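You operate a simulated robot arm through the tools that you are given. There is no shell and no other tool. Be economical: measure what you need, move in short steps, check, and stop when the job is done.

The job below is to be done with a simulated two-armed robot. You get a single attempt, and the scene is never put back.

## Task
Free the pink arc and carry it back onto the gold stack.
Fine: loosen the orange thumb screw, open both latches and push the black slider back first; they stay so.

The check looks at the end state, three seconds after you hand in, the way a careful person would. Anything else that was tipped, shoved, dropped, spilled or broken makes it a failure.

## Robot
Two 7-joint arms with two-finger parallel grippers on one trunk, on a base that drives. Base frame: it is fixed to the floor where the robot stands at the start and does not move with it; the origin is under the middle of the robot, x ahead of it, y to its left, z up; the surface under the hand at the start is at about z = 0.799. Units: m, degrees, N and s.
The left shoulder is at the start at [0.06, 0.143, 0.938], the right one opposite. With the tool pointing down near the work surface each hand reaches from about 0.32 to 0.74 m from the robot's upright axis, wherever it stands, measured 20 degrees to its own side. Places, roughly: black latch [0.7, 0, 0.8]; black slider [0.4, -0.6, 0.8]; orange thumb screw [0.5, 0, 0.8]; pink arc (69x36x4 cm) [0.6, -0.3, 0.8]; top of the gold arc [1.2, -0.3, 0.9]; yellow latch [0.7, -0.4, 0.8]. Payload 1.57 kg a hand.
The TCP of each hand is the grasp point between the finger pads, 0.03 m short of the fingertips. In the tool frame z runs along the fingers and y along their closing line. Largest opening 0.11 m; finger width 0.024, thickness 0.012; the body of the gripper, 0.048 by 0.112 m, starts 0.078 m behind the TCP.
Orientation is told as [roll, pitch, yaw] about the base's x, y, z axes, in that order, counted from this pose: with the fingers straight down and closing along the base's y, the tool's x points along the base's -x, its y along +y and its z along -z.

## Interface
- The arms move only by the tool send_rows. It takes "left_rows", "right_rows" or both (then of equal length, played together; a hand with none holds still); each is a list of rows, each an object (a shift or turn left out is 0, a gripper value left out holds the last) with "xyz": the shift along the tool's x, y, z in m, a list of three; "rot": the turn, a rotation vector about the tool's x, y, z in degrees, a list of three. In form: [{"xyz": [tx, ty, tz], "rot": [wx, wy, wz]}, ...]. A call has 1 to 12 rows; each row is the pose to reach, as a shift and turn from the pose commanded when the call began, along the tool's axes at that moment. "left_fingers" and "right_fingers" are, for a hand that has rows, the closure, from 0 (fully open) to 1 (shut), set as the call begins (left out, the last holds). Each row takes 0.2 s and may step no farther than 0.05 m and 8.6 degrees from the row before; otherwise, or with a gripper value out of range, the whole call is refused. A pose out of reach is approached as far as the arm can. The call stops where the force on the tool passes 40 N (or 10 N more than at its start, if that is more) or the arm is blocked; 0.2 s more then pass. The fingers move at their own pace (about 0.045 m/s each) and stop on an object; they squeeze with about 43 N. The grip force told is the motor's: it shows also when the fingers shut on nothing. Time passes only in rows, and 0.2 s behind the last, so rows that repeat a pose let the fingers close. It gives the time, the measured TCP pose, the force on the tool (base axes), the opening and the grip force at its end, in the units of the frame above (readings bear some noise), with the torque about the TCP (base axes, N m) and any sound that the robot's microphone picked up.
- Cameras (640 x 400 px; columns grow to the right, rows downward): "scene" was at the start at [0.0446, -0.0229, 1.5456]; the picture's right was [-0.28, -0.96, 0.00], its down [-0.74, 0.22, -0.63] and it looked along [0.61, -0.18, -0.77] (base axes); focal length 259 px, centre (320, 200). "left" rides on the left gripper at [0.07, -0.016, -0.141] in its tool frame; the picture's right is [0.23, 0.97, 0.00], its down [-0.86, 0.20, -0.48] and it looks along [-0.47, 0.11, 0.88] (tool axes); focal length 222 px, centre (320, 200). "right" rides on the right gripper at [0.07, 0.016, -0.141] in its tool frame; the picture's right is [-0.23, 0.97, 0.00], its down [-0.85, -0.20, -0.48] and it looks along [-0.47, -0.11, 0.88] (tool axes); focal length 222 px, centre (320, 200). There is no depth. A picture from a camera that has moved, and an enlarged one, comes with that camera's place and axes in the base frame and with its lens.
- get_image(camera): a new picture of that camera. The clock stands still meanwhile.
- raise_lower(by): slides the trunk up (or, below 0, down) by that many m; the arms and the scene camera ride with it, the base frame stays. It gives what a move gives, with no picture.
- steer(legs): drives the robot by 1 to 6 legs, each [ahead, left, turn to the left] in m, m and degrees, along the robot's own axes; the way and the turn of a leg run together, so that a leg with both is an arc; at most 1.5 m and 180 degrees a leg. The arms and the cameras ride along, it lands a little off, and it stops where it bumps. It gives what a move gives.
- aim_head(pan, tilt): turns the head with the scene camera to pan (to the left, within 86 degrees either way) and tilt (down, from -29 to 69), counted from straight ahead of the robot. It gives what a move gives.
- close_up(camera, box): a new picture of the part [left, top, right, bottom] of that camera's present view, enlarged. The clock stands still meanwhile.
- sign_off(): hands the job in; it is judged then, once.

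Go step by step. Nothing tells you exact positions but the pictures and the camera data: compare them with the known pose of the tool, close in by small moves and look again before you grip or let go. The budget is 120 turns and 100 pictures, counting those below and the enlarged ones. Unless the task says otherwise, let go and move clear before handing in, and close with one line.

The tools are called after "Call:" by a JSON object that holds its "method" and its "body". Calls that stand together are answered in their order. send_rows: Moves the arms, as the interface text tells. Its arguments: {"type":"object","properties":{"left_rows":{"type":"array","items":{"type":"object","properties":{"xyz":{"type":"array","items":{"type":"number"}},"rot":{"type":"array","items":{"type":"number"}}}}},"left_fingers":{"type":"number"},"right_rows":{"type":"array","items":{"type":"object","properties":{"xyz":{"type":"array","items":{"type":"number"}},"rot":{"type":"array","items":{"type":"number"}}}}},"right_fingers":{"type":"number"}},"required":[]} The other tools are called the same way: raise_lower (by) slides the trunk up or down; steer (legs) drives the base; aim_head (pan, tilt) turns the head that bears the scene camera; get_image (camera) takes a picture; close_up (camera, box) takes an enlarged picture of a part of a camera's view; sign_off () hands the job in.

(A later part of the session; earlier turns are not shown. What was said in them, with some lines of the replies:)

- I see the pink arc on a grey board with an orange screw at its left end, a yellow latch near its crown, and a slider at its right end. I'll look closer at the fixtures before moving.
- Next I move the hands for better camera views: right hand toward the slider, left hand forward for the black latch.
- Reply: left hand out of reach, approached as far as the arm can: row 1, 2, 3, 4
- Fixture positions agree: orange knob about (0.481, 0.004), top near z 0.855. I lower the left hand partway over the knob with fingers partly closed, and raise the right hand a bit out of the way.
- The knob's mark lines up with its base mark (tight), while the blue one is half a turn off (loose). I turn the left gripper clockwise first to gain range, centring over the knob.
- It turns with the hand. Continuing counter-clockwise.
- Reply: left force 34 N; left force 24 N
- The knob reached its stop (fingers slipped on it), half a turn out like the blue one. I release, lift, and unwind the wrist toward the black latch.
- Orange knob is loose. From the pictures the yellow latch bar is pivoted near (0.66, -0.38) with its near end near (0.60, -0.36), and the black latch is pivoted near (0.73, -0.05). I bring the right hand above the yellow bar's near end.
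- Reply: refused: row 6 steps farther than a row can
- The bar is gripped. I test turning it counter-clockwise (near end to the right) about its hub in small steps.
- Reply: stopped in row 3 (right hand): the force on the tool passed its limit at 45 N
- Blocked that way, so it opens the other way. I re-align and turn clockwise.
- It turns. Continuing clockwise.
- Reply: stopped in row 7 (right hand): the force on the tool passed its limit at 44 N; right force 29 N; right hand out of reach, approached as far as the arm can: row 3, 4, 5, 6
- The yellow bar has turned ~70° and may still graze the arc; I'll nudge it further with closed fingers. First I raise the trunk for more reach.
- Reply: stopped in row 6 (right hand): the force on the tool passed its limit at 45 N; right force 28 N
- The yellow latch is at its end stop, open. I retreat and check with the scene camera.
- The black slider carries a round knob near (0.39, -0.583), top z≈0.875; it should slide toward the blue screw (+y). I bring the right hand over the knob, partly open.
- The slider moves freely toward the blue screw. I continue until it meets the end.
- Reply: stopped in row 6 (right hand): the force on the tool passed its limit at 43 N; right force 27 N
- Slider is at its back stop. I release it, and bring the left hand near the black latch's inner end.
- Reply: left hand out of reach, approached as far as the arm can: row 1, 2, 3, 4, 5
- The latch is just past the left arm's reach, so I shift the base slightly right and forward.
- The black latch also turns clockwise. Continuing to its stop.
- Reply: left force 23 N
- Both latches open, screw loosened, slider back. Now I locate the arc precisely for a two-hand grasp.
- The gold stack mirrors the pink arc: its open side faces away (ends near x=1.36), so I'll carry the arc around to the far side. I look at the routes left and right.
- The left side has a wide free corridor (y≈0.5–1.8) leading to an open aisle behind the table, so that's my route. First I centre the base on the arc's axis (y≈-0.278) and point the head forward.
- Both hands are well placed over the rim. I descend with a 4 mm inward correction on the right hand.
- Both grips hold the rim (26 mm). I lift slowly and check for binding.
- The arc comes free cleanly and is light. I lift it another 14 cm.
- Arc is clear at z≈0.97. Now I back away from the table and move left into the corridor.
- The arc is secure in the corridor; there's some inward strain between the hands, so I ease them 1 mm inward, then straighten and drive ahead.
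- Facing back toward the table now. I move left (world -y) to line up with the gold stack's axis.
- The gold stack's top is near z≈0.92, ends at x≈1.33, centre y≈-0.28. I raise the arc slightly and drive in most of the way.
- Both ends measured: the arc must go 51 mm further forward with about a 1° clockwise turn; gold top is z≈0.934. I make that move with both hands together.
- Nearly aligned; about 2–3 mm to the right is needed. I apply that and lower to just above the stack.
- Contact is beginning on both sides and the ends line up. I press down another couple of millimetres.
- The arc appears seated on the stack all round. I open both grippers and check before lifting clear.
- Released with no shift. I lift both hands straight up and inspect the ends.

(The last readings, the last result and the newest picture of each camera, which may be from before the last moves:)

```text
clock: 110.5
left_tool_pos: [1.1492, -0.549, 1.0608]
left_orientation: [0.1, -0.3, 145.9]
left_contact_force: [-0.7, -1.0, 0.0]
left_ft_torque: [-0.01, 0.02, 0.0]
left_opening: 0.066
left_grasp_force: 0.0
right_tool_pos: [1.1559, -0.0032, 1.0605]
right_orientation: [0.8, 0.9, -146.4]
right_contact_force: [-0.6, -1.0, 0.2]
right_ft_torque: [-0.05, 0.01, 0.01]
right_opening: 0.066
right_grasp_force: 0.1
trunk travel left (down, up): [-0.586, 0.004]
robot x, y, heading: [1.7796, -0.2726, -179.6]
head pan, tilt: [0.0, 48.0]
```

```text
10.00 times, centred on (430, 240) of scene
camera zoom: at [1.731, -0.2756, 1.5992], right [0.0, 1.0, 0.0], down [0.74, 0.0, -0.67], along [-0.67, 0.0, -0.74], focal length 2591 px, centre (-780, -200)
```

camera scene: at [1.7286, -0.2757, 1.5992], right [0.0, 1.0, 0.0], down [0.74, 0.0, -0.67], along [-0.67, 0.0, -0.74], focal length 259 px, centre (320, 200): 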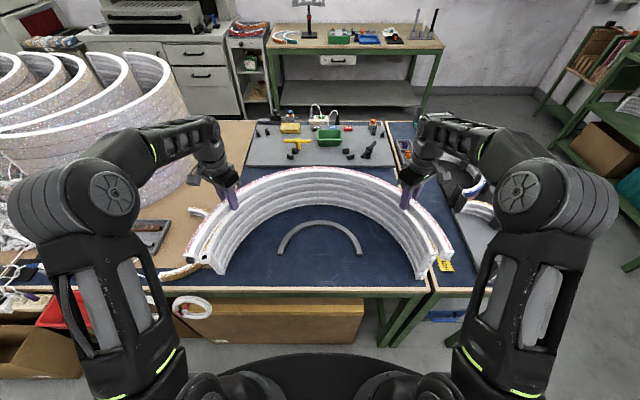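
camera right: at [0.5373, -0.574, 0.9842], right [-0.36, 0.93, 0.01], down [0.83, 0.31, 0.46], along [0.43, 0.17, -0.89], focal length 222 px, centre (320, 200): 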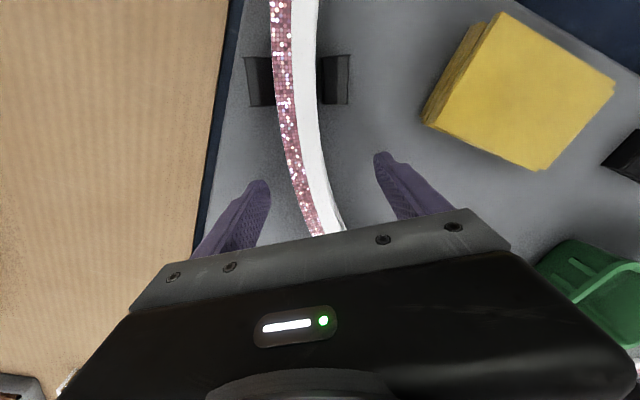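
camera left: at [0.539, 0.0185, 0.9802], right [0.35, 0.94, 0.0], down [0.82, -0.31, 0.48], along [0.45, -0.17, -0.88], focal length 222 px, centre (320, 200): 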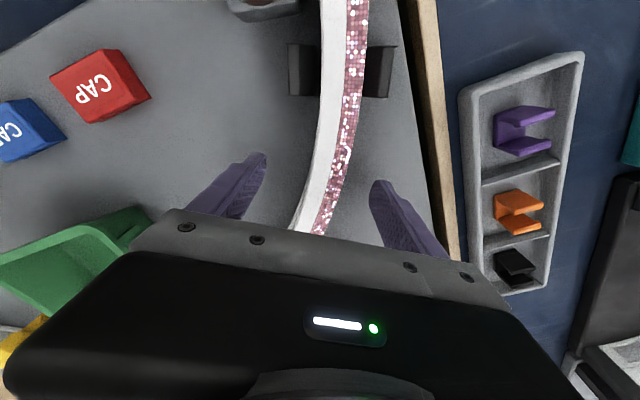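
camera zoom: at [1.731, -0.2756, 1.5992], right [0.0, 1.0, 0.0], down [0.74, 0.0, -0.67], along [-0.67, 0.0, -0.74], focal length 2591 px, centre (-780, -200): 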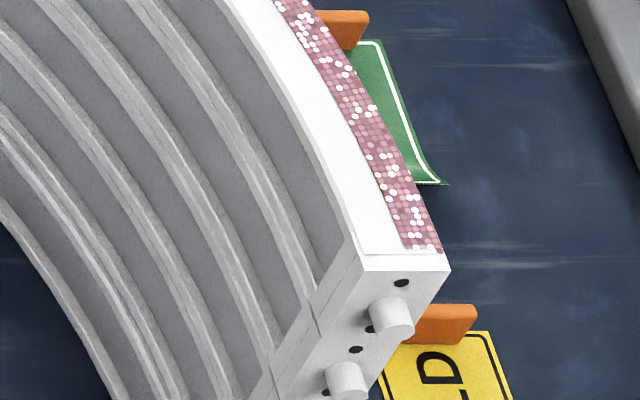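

The arc sits flush on the stack at both ends. I back the robot away and take a final look.

Call:
{"method": "steer", "body": {"legs": [[-0.4, 0, 0]]}}

Call:
{"method": "get_image", "body": {"camera": "scene"}}

Call:
{"method": "close_up", "body": {"camera": "scene", "box": [210, 85, 430, 235]}}

```text
clock: 113.0
left_tool_pos: [1.5418, -0.5505, 1.0596]
left_orientation: [-0.1, -0.3, 146.2]
left_contact_force: [0.4, 0.2, 0.2]
left_ft_torque: [-0.02, 0.01, 0.03]
left_opening: 0.0659
left_grasp_force: 0.1
right_tool_pos: [1.5423, -0.0049, 1.0605]
right_orientation: [0.7, 1.0, -146.1]
right_contact_force: [0.6, -0.3, -0.9]
right_ft_torque: [-0.01, 0.0, -0.02]
right_opening: 0.0661
right_grasp_force: 0.1
trunk travel left (down, up): [-0.586, 0.004]
robot x, y, heading: [2.1663, -0.2696, -179.0]
head pan, tilt: [0.0, 48.0]
```

```text
5 pictures are left
camera scene: at [2.1209, -0.2729, 1.5993], right [-0.01, 1.0, 0.0], down [0.74, 0.01, -0.67], along [-0.67, -0.01, -0.74], focal length 259 px, centre (320, 200)
```

scene: 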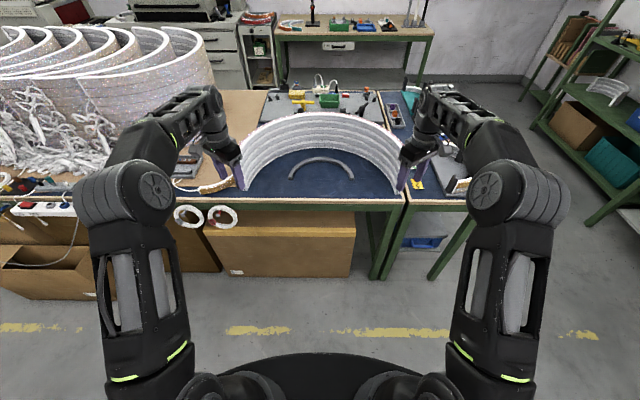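

```text
2.67 times, centred on (320, 160) of scene
camera zoom: at [2.1209, -0.2729, 1.5993], right [-0.01, 1.0, 0.0], down [0.74, 0.01, -0.67], along [-0.67, -0.01, -0.74], focal length 691 px, centre (320, 307)
```

zoom: 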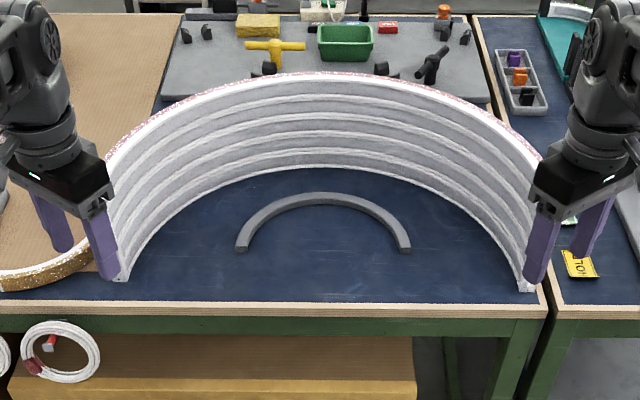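

The pink arc rests squarely on the gold stack, everything else is where it was, and the hands are clear.

Call:
{"method": "sign_off", "body": {}}

```text
The job is handed in.
```

The pink arc is off its board and resting on the gold stack, with its ends lined up to within about 2 mm. The orange screw is loosened, both latches are open and the black slider is pushed back. In the last pictures nothing else looked moved, and both hands were clear when I handed in.
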